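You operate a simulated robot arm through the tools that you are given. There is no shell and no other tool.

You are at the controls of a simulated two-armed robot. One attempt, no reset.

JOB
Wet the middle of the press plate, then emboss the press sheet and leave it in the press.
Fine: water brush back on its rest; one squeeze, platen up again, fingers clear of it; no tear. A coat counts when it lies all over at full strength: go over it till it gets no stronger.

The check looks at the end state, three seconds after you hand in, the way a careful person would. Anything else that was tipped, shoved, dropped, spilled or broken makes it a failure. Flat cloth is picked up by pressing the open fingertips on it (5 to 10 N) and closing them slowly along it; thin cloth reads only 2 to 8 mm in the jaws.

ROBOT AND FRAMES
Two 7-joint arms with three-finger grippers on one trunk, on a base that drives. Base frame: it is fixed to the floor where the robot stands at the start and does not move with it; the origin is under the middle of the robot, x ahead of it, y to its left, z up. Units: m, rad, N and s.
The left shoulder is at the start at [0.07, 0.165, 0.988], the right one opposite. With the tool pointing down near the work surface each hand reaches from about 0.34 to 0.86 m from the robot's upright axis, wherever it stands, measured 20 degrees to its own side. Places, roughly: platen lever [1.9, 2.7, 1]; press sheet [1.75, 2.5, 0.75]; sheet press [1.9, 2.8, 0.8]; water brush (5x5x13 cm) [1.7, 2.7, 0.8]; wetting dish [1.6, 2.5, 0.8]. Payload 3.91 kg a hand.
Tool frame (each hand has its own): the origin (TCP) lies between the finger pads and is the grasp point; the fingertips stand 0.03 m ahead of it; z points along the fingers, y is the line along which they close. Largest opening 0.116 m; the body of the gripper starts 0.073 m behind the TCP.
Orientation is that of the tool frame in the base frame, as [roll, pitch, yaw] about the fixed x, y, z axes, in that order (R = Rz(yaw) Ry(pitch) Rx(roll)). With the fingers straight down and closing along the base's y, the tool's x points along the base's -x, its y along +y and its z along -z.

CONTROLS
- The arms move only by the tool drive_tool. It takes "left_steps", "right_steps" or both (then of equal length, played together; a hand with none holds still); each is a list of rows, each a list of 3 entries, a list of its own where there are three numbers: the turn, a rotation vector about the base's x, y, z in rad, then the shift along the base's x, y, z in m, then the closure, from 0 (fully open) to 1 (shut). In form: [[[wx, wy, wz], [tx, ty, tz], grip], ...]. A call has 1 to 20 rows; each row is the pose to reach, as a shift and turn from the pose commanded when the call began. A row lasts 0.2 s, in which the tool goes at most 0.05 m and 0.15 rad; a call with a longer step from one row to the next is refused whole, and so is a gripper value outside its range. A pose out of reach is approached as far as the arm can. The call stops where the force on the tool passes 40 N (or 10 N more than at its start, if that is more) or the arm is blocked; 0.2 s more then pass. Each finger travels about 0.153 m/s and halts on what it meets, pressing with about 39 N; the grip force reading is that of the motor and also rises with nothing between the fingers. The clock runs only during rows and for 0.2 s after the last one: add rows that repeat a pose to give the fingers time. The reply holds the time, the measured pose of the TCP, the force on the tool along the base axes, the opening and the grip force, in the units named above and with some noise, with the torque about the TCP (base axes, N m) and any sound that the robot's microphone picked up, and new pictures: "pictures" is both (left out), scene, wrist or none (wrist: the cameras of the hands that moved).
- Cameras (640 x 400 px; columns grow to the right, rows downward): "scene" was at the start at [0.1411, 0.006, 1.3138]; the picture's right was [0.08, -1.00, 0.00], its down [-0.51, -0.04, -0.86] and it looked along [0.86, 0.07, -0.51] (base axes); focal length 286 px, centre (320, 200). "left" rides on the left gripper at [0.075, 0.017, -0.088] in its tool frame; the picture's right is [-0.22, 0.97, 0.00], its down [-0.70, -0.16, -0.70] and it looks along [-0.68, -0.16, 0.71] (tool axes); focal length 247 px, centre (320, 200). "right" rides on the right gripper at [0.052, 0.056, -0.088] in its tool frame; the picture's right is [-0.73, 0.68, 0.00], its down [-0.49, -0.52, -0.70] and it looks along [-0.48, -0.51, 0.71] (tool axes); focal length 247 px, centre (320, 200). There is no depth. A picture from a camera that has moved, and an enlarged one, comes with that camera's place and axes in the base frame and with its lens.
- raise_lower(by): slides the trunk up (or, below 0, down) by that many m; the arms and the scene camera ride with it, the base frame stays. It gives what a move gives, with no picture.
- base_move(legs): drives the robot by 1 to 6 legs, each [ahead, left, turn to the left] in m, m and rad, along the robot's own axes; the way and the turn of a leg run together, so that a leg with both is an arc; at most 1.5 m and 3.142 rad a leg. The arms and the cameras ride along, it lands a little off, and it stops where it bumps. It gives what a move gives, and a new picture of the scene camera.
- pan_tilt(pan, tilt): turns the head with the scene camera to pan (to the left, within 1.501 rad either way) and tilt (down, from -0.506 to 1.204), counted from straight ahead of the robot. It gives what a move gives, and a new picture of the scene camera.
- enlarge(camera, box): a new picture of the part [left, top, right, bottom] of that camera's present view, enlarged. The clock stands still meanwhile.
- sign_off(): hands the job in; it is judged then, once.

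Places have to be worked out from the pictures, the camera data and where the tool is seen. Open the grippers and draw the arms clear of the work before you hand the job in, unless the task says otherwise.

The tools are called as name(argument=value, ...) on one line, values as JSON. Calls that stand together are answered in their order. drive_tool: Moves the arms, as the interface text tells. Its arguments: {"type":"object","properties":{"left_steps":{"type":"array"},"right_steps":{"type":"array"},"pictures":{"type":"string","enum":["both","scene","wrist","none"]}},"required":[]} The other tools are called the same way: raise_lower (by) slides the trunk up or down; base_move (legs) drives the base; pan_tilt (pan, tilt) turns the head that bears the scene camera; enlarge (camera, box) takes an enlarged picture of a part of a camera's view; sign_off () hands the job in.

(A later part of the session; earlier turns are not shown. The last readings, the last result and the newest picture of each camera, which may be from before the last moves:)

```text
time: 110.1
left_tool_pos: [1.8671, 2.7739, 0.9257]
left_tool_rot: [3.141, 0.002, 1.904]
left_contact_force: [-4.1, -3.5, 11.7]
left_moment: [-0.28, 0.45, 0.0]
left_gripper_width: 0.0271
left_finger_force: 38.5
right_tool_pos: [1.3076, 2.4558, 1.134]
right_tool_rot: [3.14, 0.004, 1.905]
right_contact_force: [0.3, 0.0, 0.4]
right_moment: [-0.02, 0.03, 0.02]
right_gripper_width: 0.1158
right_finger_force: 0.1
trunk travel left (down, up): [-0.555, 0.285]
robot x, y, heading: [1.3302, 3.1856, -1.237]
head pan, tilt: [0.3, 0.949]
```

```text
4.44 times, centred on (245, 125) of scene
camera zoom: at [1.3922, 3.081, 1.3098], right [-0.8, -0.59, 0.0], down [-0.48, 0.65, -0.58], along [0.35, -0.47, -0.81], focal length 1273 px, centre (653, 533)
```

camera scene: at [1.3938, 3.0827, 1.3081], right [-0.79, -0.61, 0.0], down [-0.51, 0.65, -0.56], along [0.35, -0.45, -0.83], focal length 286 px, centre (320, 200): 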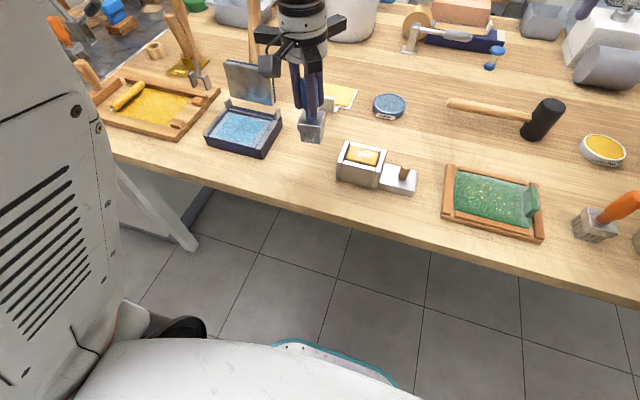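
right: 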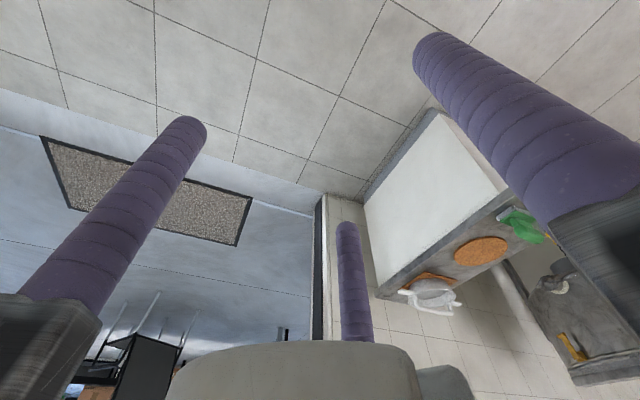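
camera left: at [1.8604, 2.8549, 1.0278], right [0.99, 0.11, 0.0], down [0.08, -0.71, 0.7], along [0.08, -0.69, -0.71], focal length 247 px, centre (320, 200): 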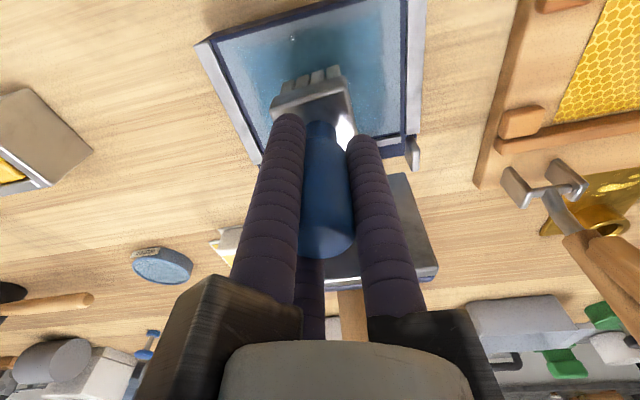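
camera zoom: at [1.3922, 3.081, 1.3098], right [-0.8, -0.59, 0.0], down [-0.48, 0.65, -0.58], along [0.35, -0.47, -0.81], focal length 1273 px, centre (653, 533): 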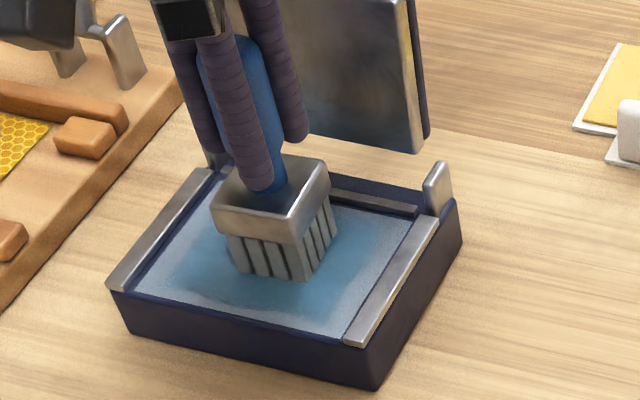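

Good contact (12 N). Now a cross-wise pass for evenness.

drive_tool(left_steps=[[[0, 0, 0], [-0.0171, 0.0036, 0], 1.0], [[0, 0, 0], [-0.0361, 0.0065, 0], 1.0], [[0, 0, 0], [-0.0302, -0.0105, 0], 1.0], [[0, 0, 0], [-0.0243, -0.0275, 0], 1.0], [[0, 0, 0], [-0.0045, -0.0206, 0], 1.0], [[0, 0, 0], [-0.0104, -0.0036, 0], 1.0], [[0, 0, 0], [-0.0163, 0.0134, 0], 1.0], [[0, 0, 0], [0.0045, 0.0206, 0], 1.0], [[0, 0, 0], [0.0104, 0.0036, 0], 1.0], [[0, 0, 0], [0.0163, -0.0134, 0], 1.0], [[0, 0, 0], [0.0361, -0.0065, 0], 1.0], [[0, 0, 0], [0.0302, 0.0105, 0], 1.0], [[0, 0, 0], [0.0243, 0.0275, 0], 1.0], [[0, 0, 0], [0.0036, 0.0203, 0], 1.0], [[0, 0, 0], [-0.0153, 0.0137, 0], 1.0], [[0, 0, 0], [0, 0, 0], 1.0]], pictures="none")

drive_tool(left_steps=[[[0, 0, 0], [0, 0, 0.02], 1.0], [[0, 0, 0], [0, 0, 0.055], 1.0], [[0, 0, 0], [-0.03, -0.01, 0.07], 1.0], [[0, 0, 0], [-0.07, -0.02, 0.07], 1.0], [[0, 0, 0], [-0.11, -0.025, 0.07], 1.0], [[0, 0, 0], [-0.158, -0.027, 0.07], 1.0], [[0, 0, 0], [-0.158, -0.027, 0.07], 1.0]], pictures="wrist")

enlarge(camera="scene", box=[190, 90, 300, 170])

enlarge(camera="left", box=[380, 0, 600, 130])

```text
time: 113.5
left_tool_pos: [1.866, 2.776, 0.9252]
left_tool_rot: [-3.139, -0.001, 1.903]
left_contact_force: [-4.2, 1.9, 12.6]
left_moment: [0.05, 0.17, -0.08]
left_gripper_width: 0.0271
left_finger_force: 38.7
right_tool_pos: [1.3085, 2.4564, 1.1352]
right_tool_rot: [-3.141, 0.002, 1.909]
right_contact_force: [-0.8, 0.5, 0.2]
right_moment: [0.0, 0.04, -0.01]
right_gripper_width: 0.116
right_finger_force: 0.1
trunk travel left (down, up): [-0.555, 0.285]
robot x, y, heading: [1.3304, 3.1864, -1.237]
head pan, tilt: [0.3, 0.949]
```

```text
time: 115.1
left_tool_pos: [1.7103, 2.7513, 0.9954]
left_tool_rot: [-3.14, -0.002, 1.906]
left_contact_force: [0.4, 0.9, -1.0]
left_moment: [0.02, 0.03, 0.01]
left_gripper_width: 0.0273
left_finger_force: 39.0
right_tool_pos: [1.311, 2.4558, 1.1334]
right_tool_rot: [-3.141, 0.001, 1.908]
right_contact_force: [0.3, 0.4, -0.2]
right_moment: [0.0, 0.01, 0.0]
right_gripper_width: 0.116
right_finger_force: 0.1
trunk travel left (down, up): [-0.555, 0.285]
robot x, y, heading: [1.3347, 3.188, -1.231]
head pan, tilt: [0.3, 0.949]
camera left: at [1.7025, 2.8281, 1.0838], right [0.99, 0.11, 0.0], down [0.08, -0.71, 0.7], along [0.08, -0.69, -0.72], focal length 247 px, centre (320, 200)
```

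left: 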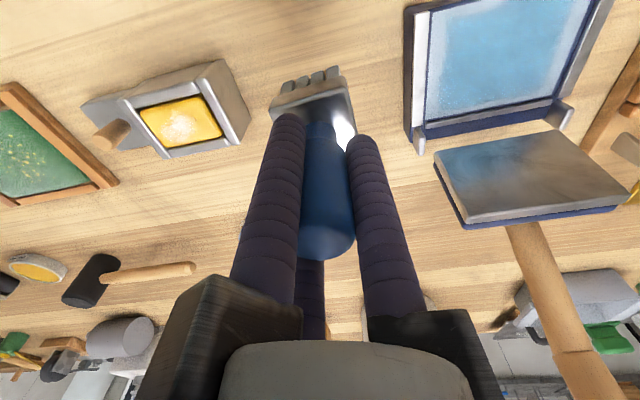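

```text
5.00 times, centred on (245, 130) of scene
camera zoom: at [1.3954, 3.0801, 1.3095], right [-0.8, -0.59, 0.0], down [-0.48, 0.65, -0.58], along [0.35, -0.47, -0.81], focal length 1432 px, centre (695, 550)
```

zoom: 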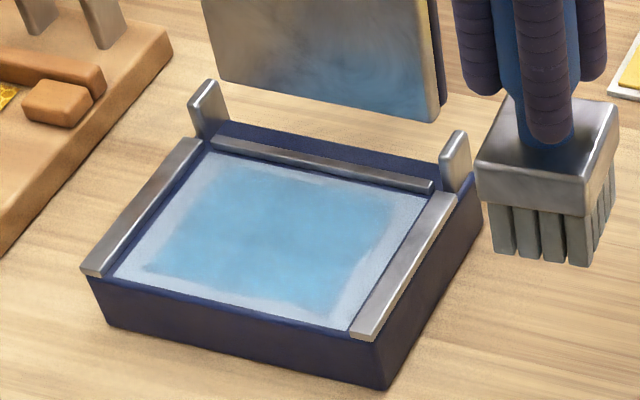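

```text
2.91 times, centred on (490, 65) of left
camera zoom: at [1.7025, 2.8281, 1.0838], right [0.99, 0.11, 0.0], down [0.08, -0.71, 0.7], along [0.08, -0.69, -0.72], focal length 718 px, centre (-174, 593)
```

zoom: 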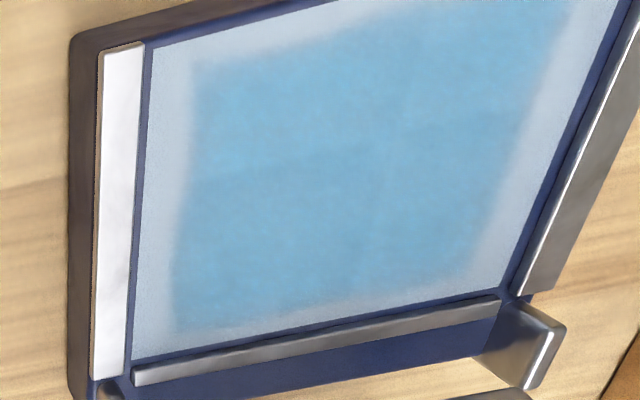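

The coat is now a uniform blue over the middle. To make sure it gets no stronger, I'll do one more raster and compare.

drive_tool(left_steps=[[[0, 0, 0], [0.04, 0.005, 0], 1.0], [[0, 0, 0], [0.085, 0.012, 0], 1.0], [[0, 0, 0], [0.13, 0.02, 0], 1.0], [[0, 0, 0], [0.158, 0.027, -0.02], 1.0], [[0, 0, 0], [0.158, 0.027, -0.058], 1.0], [[0, 0, 0], [0.158, 0.027, -0.0705], 1.0]], pictures="none")

drive_tool(left_steps=[[[0, 0, 0], [0.0142, 0.0049, 0], 1.0], [[0, 0, 0], [0.0302, 0.0105, 0], 1.0], [[0, 0, 0], [0.0095, 0.0033, 0], 1.0], [[0, 0, 0], [-0.0095, -0.0033, 0], 1.0], [[0, 0, 0], [-0.0302, -0.0105, 0], 1.0], [[0, 0, 0], [-0.0243, -0.0275, 0], 1.0], [[0, 0, 0], [-0.0036, -0.0203, 0], 1.0], [[0, 0, 0], [0.0153, -0.0137, 0], 1.0], [[0, 0, 0], [0.0361, -0.0065, 0], 1.0], [[0, 0, 0], [0.0302, 0.0105, 0], 1.0], [[0, 0, 0], [0.0243, 0.0275, 0], 1.0], [[0, 0, 0], [0.0036, 0.0203, 0], 1.0], [[0, 0, 0], [-0.0153, 0.0137, 0], 1.0], [[0, 0, 0], [-0.0342, 0.0072, 0], 1.0], [[0, 0, 0], [-0.0142, -0.0049, 0], 1.0], [[0, 0, 0], [0, 0, 0], 1.0]], pictures="none")

drive_tool(left_steps=[[[0, 0, 0], [0, 0, 0.02], 1.0], [[0, 0, 0], [0, 0, 0.055], 1.0], [[0, 0, 0], [-0.03, -0.01, 0.07], 1.0], [[0, 0, 0], [-0.07, -0.02, 0.07], 1.0], [[0, 0, 0], [-0.11, -0.025, 0.07], 1.0], [[0, 0, 0], [-0.158, -0.027, 0.07], 1.0], [[0, 0, 0], [-0.158, -0.027, 0.07], 1.0]], pictures="none")

enlarge(camera="scene", box=[190, 90, 300, 170])

enlarge(camera="left", box=[380, 0, 600, 130])

```text
time: 116.5
left_tool_pos: [1.867, 2.7768, 0.9264]
left_tool_rot: [-3.141, 0.002, 1.906]
left_contact_force: [-0.8, -1.0, 7.1]
left_moment: [0.01, 0.07, 0.04]
left_gripper_width: 0.0274
left_finger_force: 39.2
right_tool_pos: [1.3086, 2.4554, 1.1357]
right_tool_rot: [-3.14, 0.001, 1.909]
right_contact_force: [0.2, -0.4, -0.3]
right_moment: [-0.01, 0.04, -0.02]
right_gripper_width: 0.1158
right_finger_force: 0.1
trunk travel left (down, up): [-0.555, 0.285]
robot x, y, heading: [1.3353, 3.1864, -1.234]
head pan, tilt: [0.3, 0.949]
```

```text
time: 119.9
left_tool_pos: [1.8654, 2.7749, 0.9261]
left_tool_rot: [-3.14, 0.001, 1.905]
left_contact_force: [-5.2, -5.4, 15.6]
left_moment: [-0.31, 0.47, 0.03]
left_gripper_width: 0.0273
left_finger_force: 39.1
right_tool_pos: [1.3071, 2.4562, 1.1359]
right_tool_rot: [3.138, 0.004, 1.906]
right_contact_force: [-0.8, 0.8, 0.7]
right_moment: [0.01, 0.02, 0.05]
right_gripper_width: 0.116
right_finger_force: 0.1
trunk travel left (down, up): [-0.555, 0.285]
robot x, y, heading: [1.3299, 3.1844, -1.235]
head pan, tilt: [0.3, 0.949]
```

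```text
time: 121.5
left_tool_pos: [1.7108, 2.7481, 0.9947]
left_tool_rot: [-3.14, -0.001, 1.905]
left_contact_force: [0.7, -0.3, -0.6]
left_moment: [0.02, 0.02, 0.02]
left_gripper_width: 0.0271
left_finger_force: 38.8
right_tool_pos: [1.3106, 2.4548, 1.1336]
right_tool_rot: [-3.139, 0.003, 1.906]
right_contact_force: [-0.4, 0.2, -0.2]
right_moment: [0.0, 0.03, -0.04]
right_gripper_width: 0.116
right_finger_force: 0.0
trunk travel left (down, up): [-0.555, 0.285]
robot x, y, heading: [1.3352, 3.1876, -1.238]
head pan, tilt: [0.3, 0.949]
```

```text
5.00 times, centred on (245, 130) of scene
camera zoom: at [1.3953, 3.0802, 1.3095], right [-0.8, -0.59, 0.0], down [-0.48, 0.65, -0.58], along [0.35, -0.47, -0.81], focal length 1432 px, centre (695, 550)
```

zoom: 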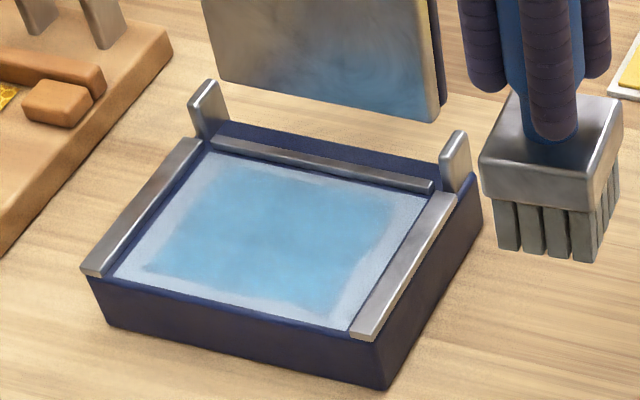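

```text
2.91 times, centred on (490, 65) of left
camera zoom: at [1.7023, 2.8256, 1.0838], right [0.99, 0.11, 0.0], down [0.08, -0.71, 0.7], along [0.07, -0.69, -0.72], focal length 718 px, centre (-174, 593)
```

zoom: 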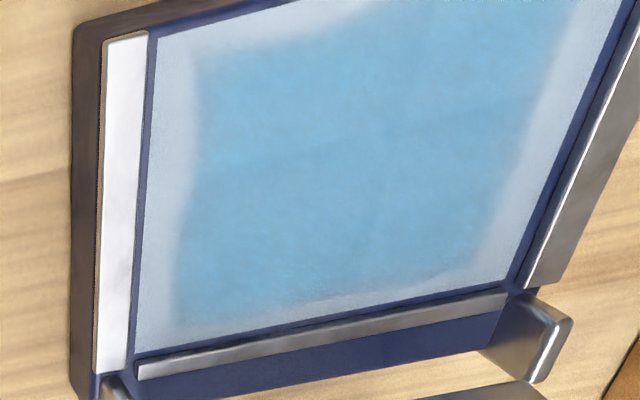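

The coat is unchanged, so it's saturated. I'll set the brush back on its spot (1.708,2.747), descending to light contact.

drive_tool(left_steps=[[[0, 0, 0], [-0.003, -0.001, -0.03], 1.0], [[0, 0, 0], [-0.003, -0.001, -0.06], 1.0], [[0, 0, 0], [-0.003, -0.001, -0.085], 1.0], [[0, 0, 0], [-0.003, -0.001, -0.097], 1.0], [[0, 0, 0], [-0.003, -0.001, -0.101], 1.0], [[0, 0, 0], [-0.003, -0.001, -0.101], 1.0]], pictures="none")

enlarge(camera="scene", box=[250, 80, 370, 180])

```text
time: 122.9
left_tool_pos: [1.7079, 2.7475, 0.8929]
left_tool_rot: [-3.141, -0.001, 1.907]
left_contact_force: [0.3, 1.4, -0.9]
left_moment: [0.0, 0.0, -0.01]
left_gripper_width: 0.0271
left_finger_force: 38.9
right_tool_pos: [1.3091, 2.4552, 1.1354]
right_tool_rot: [-3.141, 0.004, 1.908]
right_contact_force: [0.3, -0.1, 0.2]
right_moment: [0.01, -0.01, 0.05]
right_gripper_width: 0.116
right_finger_force: 0.0
trunk travel left (down, up): [-0.555, 0.285]
robot x, y, heading: [1.3328, 3.1881, -1.233]
head pan, tilt: [0.3, 0.949]
```

```text
4.00 times, centred on (310, 130) of scene
camera zoom: at [1.394, 3.0802, 1.3096], right [-0.8, -0.59, 0.0], down [-0.48, 0.65, -0.58], along [0.35, -0.47, -0.81], focal length 1146 px, centre (360, 480)
```

zoom: 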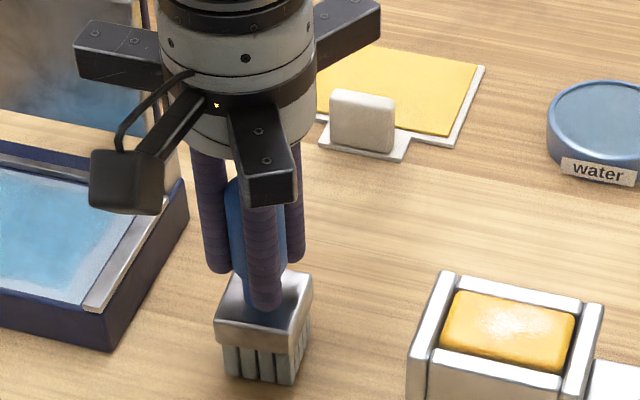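

No contact force yet; lowering in 1 mm steps.

drive_tool(left_steps=[[[0, 0, 0], [0, 0, -0.001], 1.0], [[0, 0, 0], [0, 0, -0.002], 1.0], [[0, 0, 0], [0, 0, -0.002], 1.0]], pictures="none")

```text
time: 123.7
left_tool_pos: [1.7068, 2.7481, 0.8914]
left_tool_rot: [-3.141, -0.001, 1.905]
left_contact_force: [-0.2, -0.2, -0.3]
left_moment: [-0.04, -0.03, 0.03]
left_gripper_width: 0.0273
left_finger_force: 38.8
right_tool_pos: [1.3102, 2.4557, 1.1337]
right_tool_rot: [3.142, 0.001, 1.907]
right_contact_force: [-0.3, 0.6, -0.6]
right_moment: [0.01, -0.04, 0.0]
right_gripper_width: 0.116
right_finger_force: 0.0
trunk travel left (down, up): [-0.555, 0.285]
robot x, y, heading: [1.3314, 3.188, -1.234]
head pan, tilt: [0.3, 0.949]
```

drive_tool(left_steps=[[[0, 0, 0], [0, 0, -0.001], 1.0], [[0, 0, 0], [0, 0, -0.002], 1.0], [[0, 0, 0], [0, 0, -0.002], 1.0]], pictures="none")

```text
time: 124.5
left_tool_pos: [1.7067, 2.7476, 0.8902]
left_tool_rot: [3.141, 0.0, 1.906]
left_contact_force: [0.6, -0.3, 6.6]
left_moment: [0.02, -0.09, -0.01]
left_gripper_width: 0.0269
left_finger_force: 39.4
right_tool_pos: [1.309, 2.4556, 1.1345]
right_tool_rot: [-3.141, 0.003, 1.908]
right_contact_force: [-0.5, 0.5, 0.2]
right_moment: [0.03, -0.02, -0.01]
right_gripper_width: 0.1161
right_finger_force: 0.1
trunk travel left (down, up): [-0.555, 0.285]
robot x, y, heading: [1.3342, 3.1882, -1.234]
head pan, tilt: [0.3, 0.949]
```

Contact felt (6.6 N). I'll ease off 1 mm, open the fingers slowly, and rise straight up.

drive_tool(left_steps=[[[0, 0, 0], [0, 0, 0.001], 0.85], [[0, 0, 0], [0, 0, 0.001], 0.75], [[0, 0, 0], [0, 0, 0.001], 0.6], [[0, 0, 0], [0, 0, 0.001], 0.3], [[0, 0, 0], [0, 0, 0.001], 0.0], [[0, 0, 0], [0, 0, 0.001], 0.0], [[0, 0, 0], [0, 0, 0.03], 0.0], [[0, 0, 0], [0, 0, 0.07], 0.0], [[0, 0, 0], [0, 0, 0.11], 0.0], [[0, 0, 0], [0, 0, 0.15], 0.0], [[0, 0, 0], [0, 0, 0.15], 0.0]], pictures="both")

enlarge(camera="scene", box=[250, 80, 410, 180])

```text
time: 126.9
left_tool_pos: [1.707, 2.7474, 1.0383]
left_tool_rot: [3.14, -0.001, 1.906]
left_contact_force: [-0.5, -0.2, -0.5]
left_moment: [0.04, 0.02, -0.01]
left_gripper_width: 0.116
left_finger_force: 0.1
right_tool_pos: [1.3094, 2.4551, 1.1327]
right_tool_rot: [3.141, 0.001, 1.908]
right_contact_force: [-0.5, 1.0, 0.5]
right_moment: [-0.01, 0.03, 0.01]
right_gripper_width: 0.116
right_finger_force: 0.1
trunk travel left (down, up): [-0.555, 0.285]
robot x, y, heading: [1.3325, 3.1877, -1.236]
head pan, tilt: [0.3, 0.949]
camera scene: at [1.3938, 3.0796, 1.3095], right [-0.8, -0.59, 0.0], down [-0.48, 0.65, -0.58], along [0.35, -0.47, -0.81], focal length 286 px, centre (320, 200)
camera left: at [1.6984, 2.8255, 1.1268], right [0.99, 0.11, 0.0], down [0.08, -0.71, 0.7], along [0.08, -0.69, -0.72], focal length 247 px, centre (320, 200)
```

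scene: 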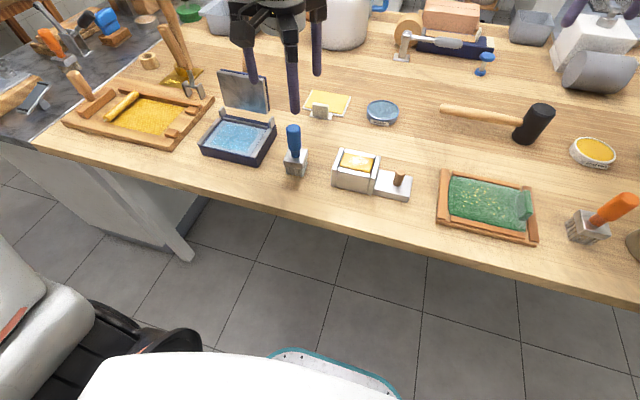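
left: 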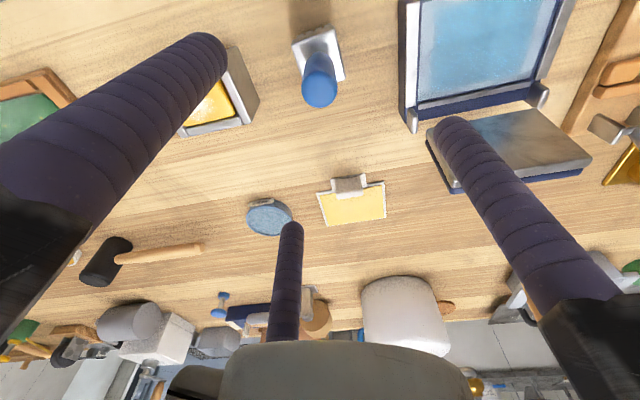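

```text
4.00 times, centred on (330, 130) of scene
camera zoom: at [1.3938, 3.0796, 1.3095], right [-0.8, -0.59, 0.0], down [-0.48, 0.65, -0.58], along [0.35, -0.47, -0.81], focal length 1146 px, centre (280, 480)
```

zoom: 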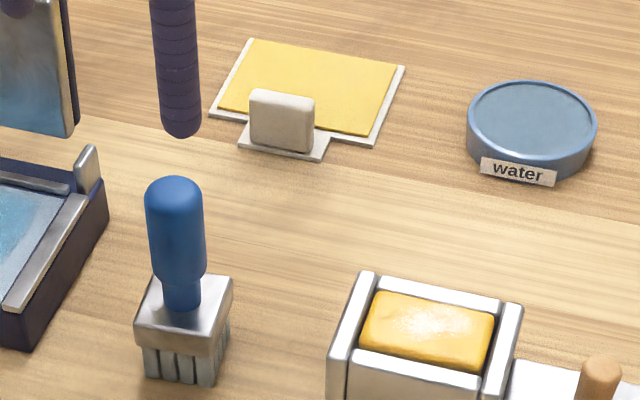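

Brush stands upright at its spot. Now I'll zoom with the wrist camera on the sheet's tab to locate it.

enlarge(camera="left", box=[290, 150, 410, 240])

enlarge(camera="scene", box=[295, 80, 365, 125])

```text
4.44 times, centred on (350, 195) of left
camera zoom: at [1.6984, 2.8255, 1.1268], right [0.99, 0.11, 0.0], down [0.08, -0.71, 0.7], along [0.08, -0.69, -0.72], focal length 1098 px, centre (187, 222)
```

zoom: 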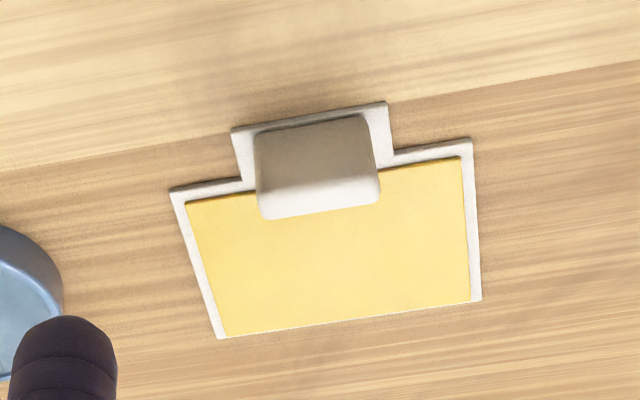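

```text
8.89 times, centred on (330, 102) of scene
camera zoom: at [1.3938, 3.0796, 1.3095], right [-0.8, -0.59, 0.0], down [-0.48, 0.65, -0.58], along [0.35, -0.47, -0.81], focal length 2546 px, centre (231, 1067)
```

zoom: 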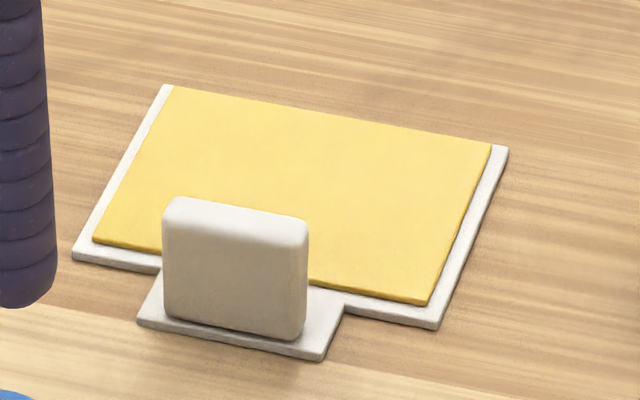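

The tab is an upright block ≈45 mm wide, ≈12 mm thick, top z≈0.836, centred at (1.775,2.558), its faces facing me. I'll turn the hand -90° about z so that it closes across the block, moving gradually above it.

drive_tool(left_steps=[[[0, 0, -0.145], [0.0, 0, 0], 0.0], [[0, 0, -0.29], [0, 0, 0], 0.0], [[0, 0, -0.435], [0, 0, 0], 0.0], [[0, 0, -0.58], [0, 0, 0], 0.0], [[0, 0, -0.725], [0, 0, 0], 0.0], [[0, 0, -0.87], [0.01, -0.03, 0], 0.0], [[0, 0, -1.015], [0.02, -0.06, 0], 0.0], [[0, 0, -1.16], [0.03, -0.09, 0], 0.0], [[0, 0, -1.305], [0.04, -0.12, 0], 0.0], [[0, 0, -1.45], [0.05, -0.15, 0], 0.2], [[0, 0, -1.565], [0.06, -0.18, 0], 0.3], [[0, 0, -1.565], [0.067, -0.186, 0], 0.3], [[0, 0, -1.565], [0.067, -0.186, 0], 0.3]], pictures="both")

```text
time: 129.7
left_tool_pos: [1.7725, 2.5625, 1.0402]
left_tool_rot: [-3.139, -0.001, 0.339]
left_contact_force: [0.1, 0.0, 0.2]
left_moment: [-0.03, -0.01, 0.0]
left_gripper_width: 0.0812
left_finger_force: 0.0
right_tool_pos: [1.3095, 2.4558, 1.1327]
right_tool_rot: [3.14, 0.002, 1.907]
right_contact_force: [-1.0, 0.3, 0.3]
right_moment: [-0.02, -0.03, 0.03]
right_gripper_width: 0.116
right_finger_force: 0.1
trunk travel left (down, up): [-0.555, 0.285]
robot x, y, heading: [1.3332, 3.1902, -1.233]
head pan, tilt: [0.3, 0.949]
camera scene: at [1.3939, 3.0801, 1.3096], right [-0.8, -0.59, 0.0], down [-0.48, 0.65, -0.58], along [0.35, -0.47, -0.81], focal length 286 px, centre (320, 200)
camera left: at [1.8497, 2.5724, 1.1287], right [0.11, -0.99, 0.0], down [-0.71, -0.08, 0.7], along [-0.69, -0.08, -0.71], focal length 247 px, centre (320, 200)
```

scene: 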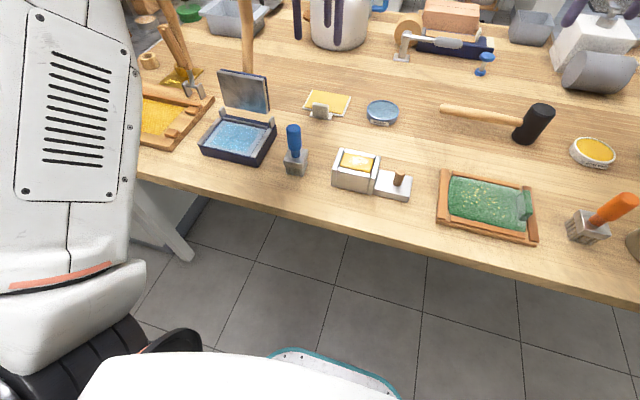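
left: 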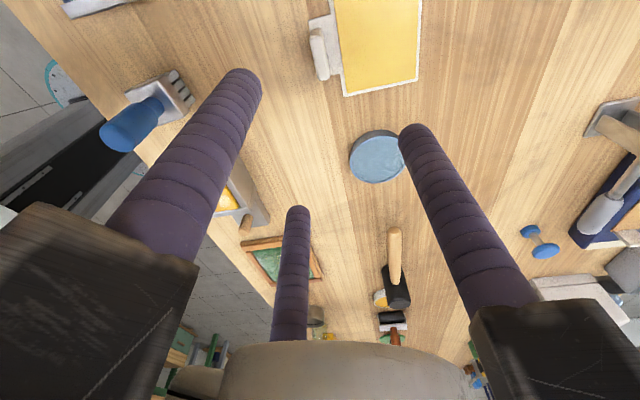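

Rotation worked; the hand is above the tab. I'll zoom the wrist view on the tab to check alignment.

enlarge(camera="left", box=[260, 0, 440, 110])

```text
3.56 times, centred on (350, 55) of left
camera zoom: at [1.8497, 2.5724, 1.1287], right [0.11, -0.99, 0.0], down [-0.71, -0.08, 0.7], along [-0.69, -0.08, -0.71], focal length 878 px, centre (213, 716)
```

zoom: 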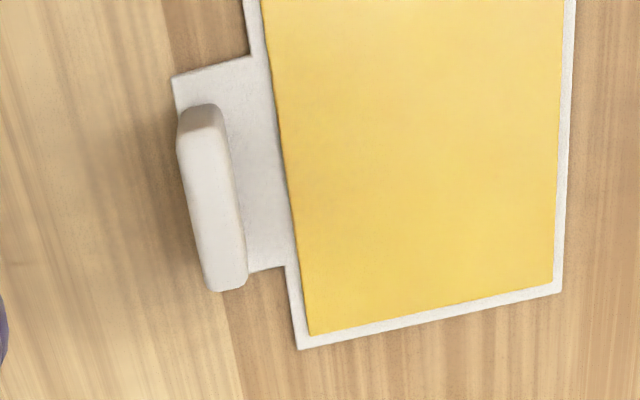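

The tab block is centred near (1.7745,2.562), well aligned with the hand. I'll descend halfway and check clearance of the arm to the lever.

drive_tool(left_steps=[[[0, 0, 0], [0.001, 0.002, -0.04], 0.35], [[0, 0, 0], [0.001, 0.002, -0.08], 0.4], [[0, 0, 0], [0.001, 0.002, -0.12], 0.4], [[0, 0, 0], [0.001, 0.002, -0.15], 0.4], [[0, 0, 0], [0.001, 0.002, -0.15], 0.4]], pictures="both")

enlarge(camera="left", box=[200, 0, 440, 150])

enlarge(camera="scene", box=[250, 30, 410, 130])

```text
time: 130.9
left_tool_pos: [1.7759, 2.5649, 0.8898]
left_tool_rot: [3.141, -0.001, 0.339]
left_contact_force: [0.3, -0.6, 0.4]
left_moment: [-0.01, 0.01, 0.0]
left_gripper_width: 0.0695
left_finger_force: 0.1
right_tool_pos: [1.3108, 2.4562, 1.1338]
right_tool_rot: [3.14, 0.002, 1.908]
right_contact_force: [0.1, 0.7, -0.4]
right_moment: [-0.04, 0.0, 0.01]
right_gripper_width: 0.1159
right_finger_force: 0.0
trunk travel left (down, up): [-0.555, 0.285]
robot x, y, heading: [1.3371, 3.1829, -1.234]
head pan, tilt: [0.3, 0.949]
camera scene: at [1.3937, 3.0807, 1.3097], right [-0.8, -0.59, 0.0], down [-0.48, 0.65, -0.58], along [0.35, -0.47, -0.81], focal length 286 px, centre (320, 200)
camera left: at [1.8509, 2.5731, 0.9784], right [0.11, -0.99, 0.0], down [-0.71, -0.08, 0.7], along [-0.69, -0.08, -0.72], focal length 247 px, centre (320, 200)
```

scene: 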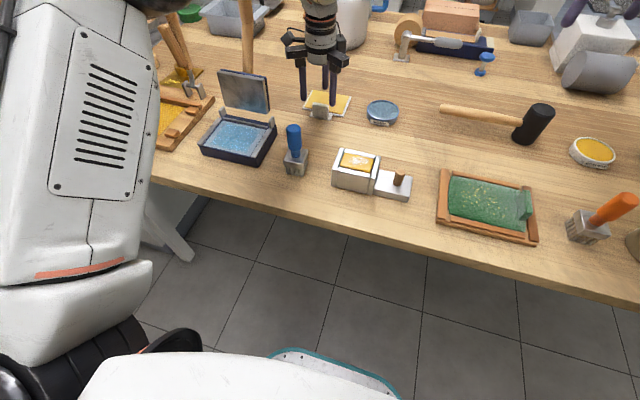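
left: 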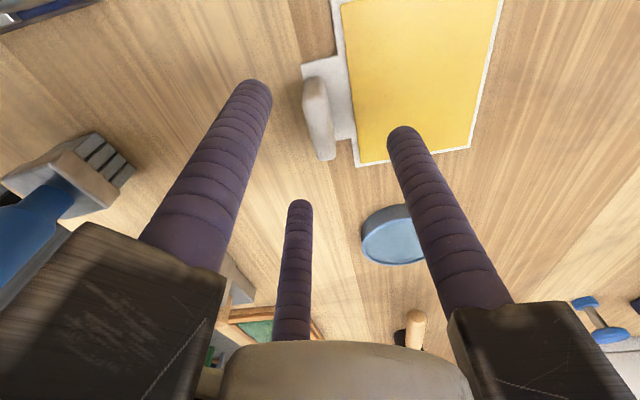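

```text
2.67 times, centred on (320, 75) of left
camera zoom: at [1.8509, 2.5731, 0.9784], right [0.11, -0.99, 0.0], down [-0.71, -0.08, 0.7], along [-0.69, -0.08, -0.72], focal length 659 px, centre (320, 533)
```

zoom: 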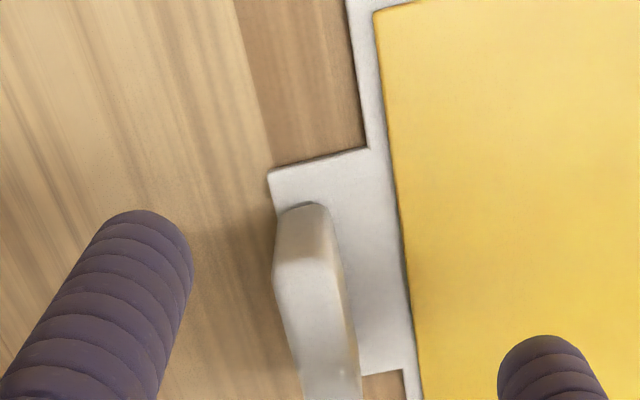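

```text
4.00 times, centred on (330, 80) of scene
camera zoom: at [1.3937, 3.0807, 1.3097], right [-0.8, -0.59, 0.0], down [-0.48, 0.65, -0.58], along [0.35, -0.47, -0.81], focal length 1146 px, centre (280, 680)
```

zoom: 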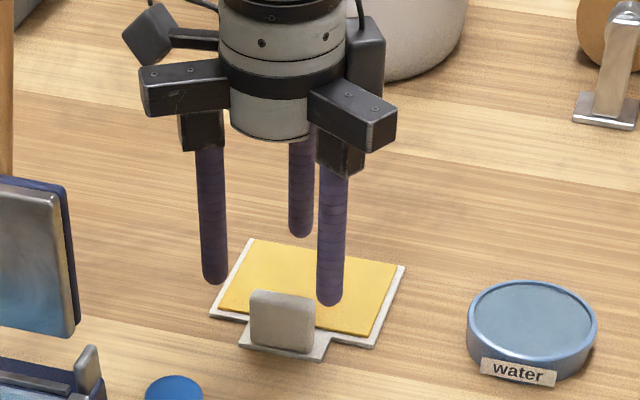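

Aligned within about 1 mm and the arm is clear of the lever. I'll descend so fingertips are ~7 mm over the carrier and close slowly on the tab.

drive_tool(left_steps=[[[0, 0, 0], [-0.0007, 0.0019, -0.02], 0.4], [[0, 0, 0], [-0.0007, 0.0019, -0.038], 0.4], [[0, 0, 0], [-0.0007, 0.0019, -0.047], 0.4], [[0, 0, 0], [-0.0007, 0.0019, -0.047], 0.5], [[0, 0, 0], [-0.0007, 0.0019, -0.047], 0.6], [[0, 0, 0], [-0.0007, 0.0019, -0.047], 0.66], [[0, 0, 0], [-0.0007, 0.0019, -0.047], 0.7], [[0, 0, 0], [-0.0007, 0.0019, -0.047], 0.74]], pictures="wrist")

enlarge(camera="left", box=[200, 0, 440, 150])

enlarge(camera="scene", box=[270, 50, 370, 130])

```text
time: 132.7
left_tool_pos: [1.7758, 2.566, 0.8415]
left_tool_rot: [-3.139, -0.001, 0.34]
left_contact_force: [-0.9, 0.3, -0.1]
left_moment: [0.0, 0.01, -0.01]
left_gripper_width: 0.0302
left_finger_force: 0.1
right_tool_pos: [1.3088, 2.455, 1.1342]
right_tool_rot: [-3.142, 0.003, 1.907]
right_contact_force: [0.2, 0.7, -0.3]
right_moment: [-0.03, 0.04, -0.01]
right_gripper_width: 0.1158
right_finger_force: 0.1
trunk travel left (down, up): [-0.555, 0.285]
robot x, y, heading: [1.3356, 3.1895, -1.235]
head pan, tilt: [0.3, 0.949]
camera left: at [1.8512, 2.5756, 0.931], right [0.11, -0.99, 0.0], down [-0.71, -0.08, 0.7], along [-0.69, -0.08, -0.71], focal length 247 px, centre (320, 200)
```

left: 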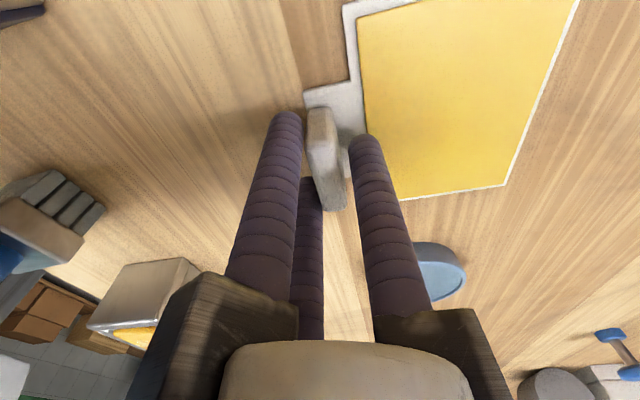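

```text
2.67 times, centred on (320, 75) of left
camera zoom: at [1.8512, 2.5756, 0.931], right [0.11, -0.99, 0.0], down [-0.71, -0.08, 0.7], along [-0.69, -0.08, -0.71], focal length 659 px, centre (320, 533)
```

zoom: 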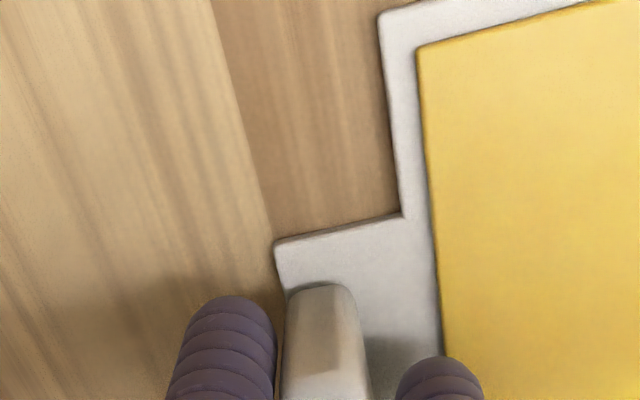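

```text
5.00 times, centred on (320, 90) of scene
camera zoom: at [1.394, 3.0802, 1.3096], right [-0.8, -0.59, 0.0], down [-0.48, 0.65, -0.58], along [0.35, -0.47, -0.81], focal length 1432 px, centre (320, 750)
```

zoom: 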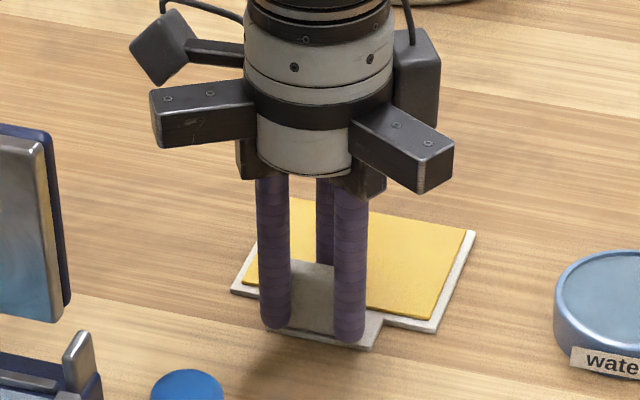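

The two near fingers almost touch the tab while the far one has a larger gap; I'll shift 2 mm back toward me and finish closing slowly.

drive_tool(left_steps=[[[0, 0, 0], [-0.0007, 0.0019, 0], 0.74], [[0, 0, 0], [-0.0007, 0.0019, 0], 0.77], [[0, 0, 0], [-0.0007, 0.0019, 0], 0.8], [[0, 0, 0], [-0.0007, 0.0019, 0], 0.83], [[0, 0, 0], [-0.0007, 0.0019, 0], 0.87], [[0, 0, 0], [-0.0007, 0.0019, 0], 0.92], [[0, 0, 0], [-0.0007, 0.0019, 0], 1.0], [[0, 0, 0], [-0.0007, 0.0019, 0], 1.0]], pictures="wrist")

enlarge(camera="left", box=[200, 0, 440, 150])

enlarge(camera="scene", box=[270, 50, 370, 130])

```text
time: 134.5
left_tool_pos: [1.7746, 2.5672, 0.8429]
left_tool_rot: [-3.141, -0.003, 0.34]
left_contact_force: [1.3, -0.3, 2.4]
left_moment: [-0.05, -0.02, 0.02]
left_gripper_width: 0.0225
left_finger_force: 38.9
right_tool_pos: [1.3091, 2.4552, 1.1344]
right_tool_rot: [3.141, 0.001, 1.907]
right_contact_force: [0.6, 0.0, -0.4]
right_moment: [0.02, 0.0, -0.02]
right_gripper_width: 0.1158
right_finger_force: 0.1
trunk travel left (down, up): [-0.555, 0.285]
robot x, y, heading: [1.3339, 3.1905, -1.236]
head pan, tilt: [0.3, 0.949]
camera left: at [1.8505, 2.5776, 0.9312], right [0.11, -0.99, 0.0], down [-0.71, -0.08, 0.7], along [-0.69, -0.08, -0.71], focal length 247 px, centre (320, 200)
```

left: 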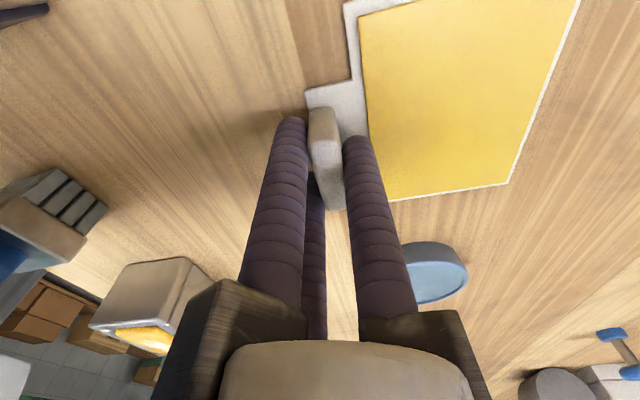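

```text
2.67 times, centred on (320, 75) of left
camera zoom: at [1.8505, 2.5776, 0.9312], right [0.11, -0.99, 0.0], down [-0.71, -0.08, 0.7], along [-0.69, -0.08, -0.71], focal length 659 px, centre (320, 533)
```

zoom: 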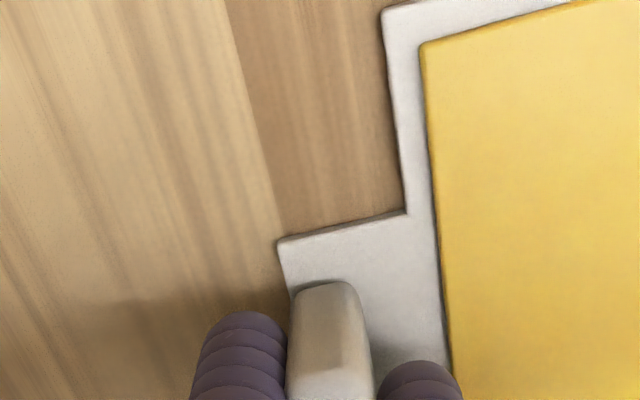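

```text
5.00 times, centred on (320, 90) of scene
camera zoom: at [1.3939, 3.0803, 1.3096], right [-0.8, -0.59, 0.0], down [-0.48, 0.65, -0.58], along [0.35, -0.47, -0.81], focal length 1432 px, centre (320, 750)
```

zoom: 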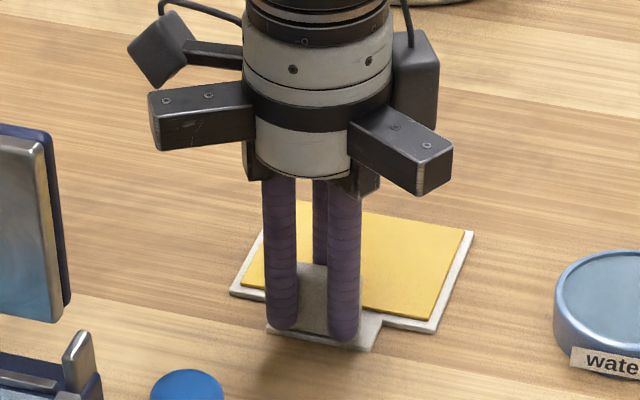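

Tab held at 22.5 mm / 39 N with the sheet unmoved. I'll lift gently and see whether the carrier stays level.

drive_tool(left_steps=[[[0, 0, 0], [0, 0, 0.01], 1.0], [[0, 0, 0], [0, 0, 0.02], 1.0], [[0, 0, 0], [0, 0, 0.04], 1.0], [[0, 0, 0], [0, 0, 0.06], 1.0], [[0, 0, 0], [0, 0, 0.085], 1.0], [[0, 0, 0], [0, 0, 0.1], 1.0], [[0, 0, 0], [0, 0, 0.1], 1.0]], pictures="wrist")

enlarge(camera="left", box=[200, 0, 520, 200])

enlarge(camera="scene", box=[270, 30, 390, 130])

```text
time: 136.1
left_tool_pos: [1.7743, 2.5686, 0.9421]
left_tool_rot: [-3.139, -0.003, 0.339]
left_contact_force: [-0.6, 0.1, -1.4]
left_moment: [0.01, 0.03, 0.02]
left_gripper_width: 0.0224
left_finger_force: 39.6
right_tool_pos: [1.3092, 2.4556, 1.1338]
right_tool_rot: [-3.139, 0.003, 1.908]
right_contact_force: [-0.4, -0.2, 0.9]
right_moment: [0.01, 0.02, 0.0]
right_gripper_width: 0.1163
right_finger_force: 0.1
trunk travel left (down, up): [-0.555, 0.285]
robot x, y, heading: [1.3326, 3.1861, -1.235]
head pan, tilt: [0.3, 0.949]
camera left: at [1.851, 2.5769, 1.0308], right [0.11, -0.99, 0.0], down [-0.71, -0.08, 0.7], along [-0.69, -0.08, -0.71], focal length 247 px, centre (320, 200)
```

left: 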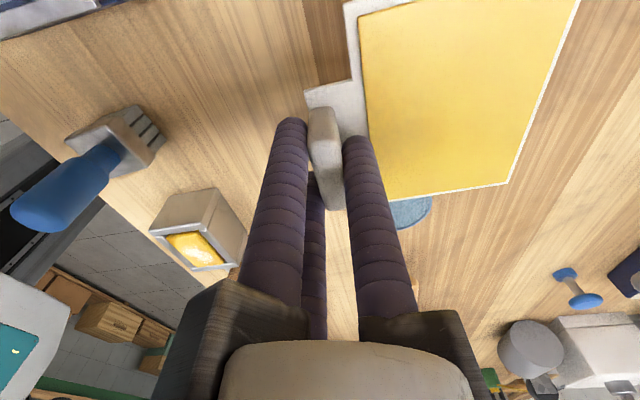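

```text
2.00 times, centred on (360, 100) of left
camera zoom: at [1.851, 2.5769, 1.0308], right [0.11, -0.99, 0.0], down [-0.71, -0.08, 0.7], along [-0.69, -0.08, -0.71], focal length 494 px, centre (240, 400)
```

zoom: 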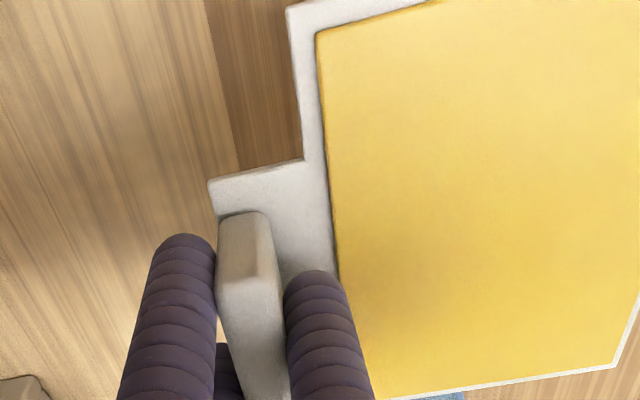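

```text
4.00 times, centred on (330, 80) of scene
camera zoom: at [1.3941, 3.0799, 1.3096], right [-0.8, -0.59, 0.0], down [-0.48, 0.65, -0.58], along [0.35, -0.47, -0.81], focal length 1146 px, centre (280, 680)
```

zoom: 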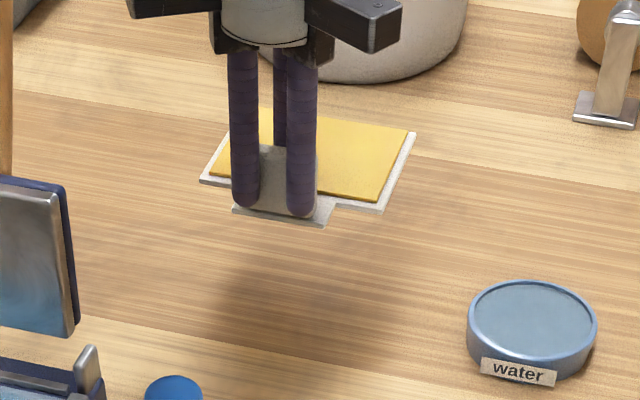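

The sheet hangs level and rigid in the hand. Its centre is ≈0.068 m beyond the TCP. I'll raise it to clear the brush top (0.925) and draw it back toward me first, avoiding the lever.

drive_tool(left_steps=[[[0, 0, 0], [0, 0, 0.03], 1.0], [[0, 0, 0], [0, 0, 0.06], 1.0], [[0, 0, 0], [-0.0098, 0.0284, 0.065], 1.0], [[0, 0, 0], [-0.0196, 0.0567, 0.065], 1.0], [[0, 0, 0], [-0.0294, 0.0851, 0.065], 1.0], [[0, 0, 0], [-0.0392, 0.1134, 0.065], 1.0], [[0, 0, 0], [-0.049, 0.1418, 0.065], 1.0], [[0, 0, 0], [-0.0588, 0.1701, 0.065], 1.0], [[0, 0, 0], [-0.0686, 0.1985, 0.065], 1.0], [[0, 0, 0], [-0.0768, 0.2221, 0.065], 1.0], [[0, 0, 0], [-0.0768, 0.2221, 0.065], 1.0]], pictures="both")

```text
time: 138.5
left_tool_pos: [1.6962, 2.7888, 1.0071]
left_tool_rot: [-3.139, -0.003, 0.34]
left_contact_force: [0.7, -0.2, -0.8]
left_moment: [0.05, -0.02, -0.03]
left_gripper_width: 0.0225
left_finger_force: 38.8
right_tool_pos: [1.3075, 2.4529, 1.1325]
right_tool_rot: [3.141, 0.002, 1.907]
right_contact_force: [-0.6, -0.5, -0.4]
right_moment: [0.05, -0.03, 0.0]
right_gripper_width: 0.1161
right_finger_force: 0.1
trunk travel left (down, up): [-0.555, 0.285]
robot x, y, heading: [1.3355, 3.185, -1.236]
head pan, tilt: [0.3, 0.949]
camera scene: at [1.393, 3.0795, 1.3096], right [-0.8, -0.59, 0.0], down [-0.48, 0.65, -0.58], along [0.35, -0.47, -0.81], focal length 286 px, centre (320, 200)
camera left: at [1.7717, 2.7986, 1.0962], right [0.11, -0.99, 0.0], down [-0.71, -0.08, 0.7], along [-0.69, -0.08, -0.72], focal length 247 px, centre (320, 200)
```

scene: 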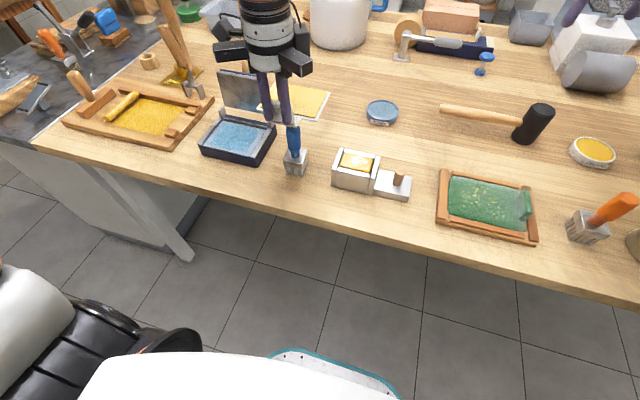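
left: 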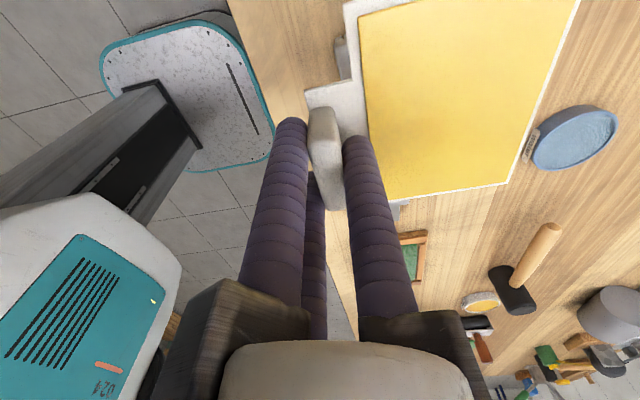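

Reachable and clear. Now shift left 0.16 m to bring the sheet above the plate.

drive_tool(left_steps=[[[0, 0, 0], [0.0284, 0.0098, 0], 1.0], [[0, 0, 0], [0.0567, 0.0196, 0], 1.0], [[0, 0, 0], [0.0851, 0.0294, 0], 1.0], [[0, 0, 0], [0.1134, 0.0392, 0], 1.0], [[0, 0, 0], [0.1418, 0.049, 0], 1.0], [[0, 0, 0], [0.1512, 0.0523, 0], 1.0], [[0, 0, 0], [0.1512, 0.0523, -0.03], 1.0], [[0, 0, 0], [0.1512, 0.0523, -0.03], 1.0]], pictures="both")

enlarge(camera="scene", box=[170, 70, 300, 180])

```text
time: 140.3
left_tool_pos: [1.849, 2.8428, 0.9776]
left_tool_rot: [-3.141, -0.001, 0.338]
left_contact_force: [0.1, -0.1, -0.7]
left_moment: [-0.02, -0.02, 0.03]
left_gripper_width: 0.0227
left_finger_force: 38.7
right_tool_pos: [1.3086, 2.4563, 1.1347]
right_tool_rot: [-3.141, 0.003, 1.907]
right_contact_force: [-1.1, -1.2, -0.3]
right_moment: [0.01, -0.02, 0.0]
right_gripper_width: 0.1162
right_finger_force: 0.0
trunk travel left (down, up): [-0.555, 0.285]
robot x, y, heading: [1.3331, 3.1854, -1.233]
head pan, tilt: [0.3, 0.949]
camera scene: at [1.3939, 3.0807, 1.3097], right [-0.8, -0.59, 0.0], down [-0.48, 0.65, -0.58], along [0.35, -0.47, -0.81], focal length 286 px, centre (320, 200)
camera left: at [1.9245, 2.8531, 1.0662], right [0.11, -0.99, 0.0], down [-0.71, -0.08, 0.7], along [-0.69, -0.08, -0.71], focal length 247 px, centre (320, 200)
```

scene: 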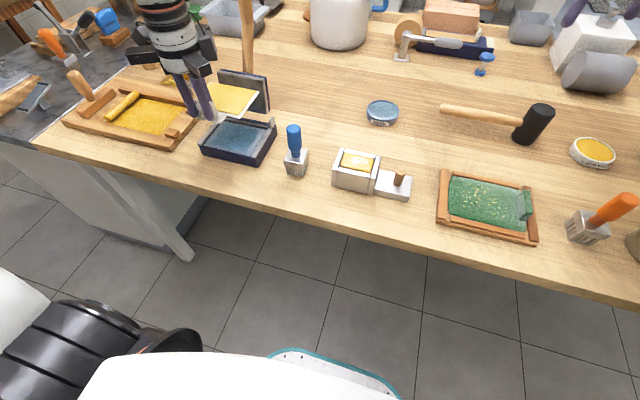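
left: 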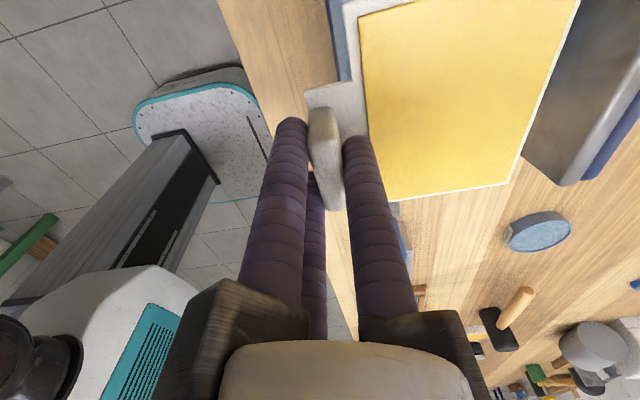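

```text
3.64 times, centred on (235, 125) of scene
camera zoom: at [1.3939, 3.0807, 1.3097], right [-0.8, -0.59, 0.0], down [-0.48, 0.65, -0.58], along [0.35, -0.47, -0.81], focal length 1042 px, centre (629, 473)
```

zoom: 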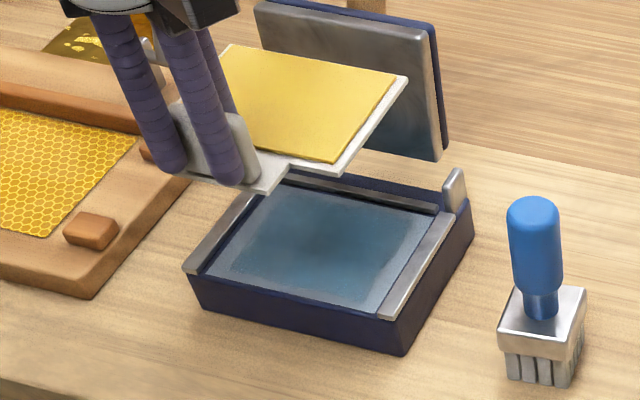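

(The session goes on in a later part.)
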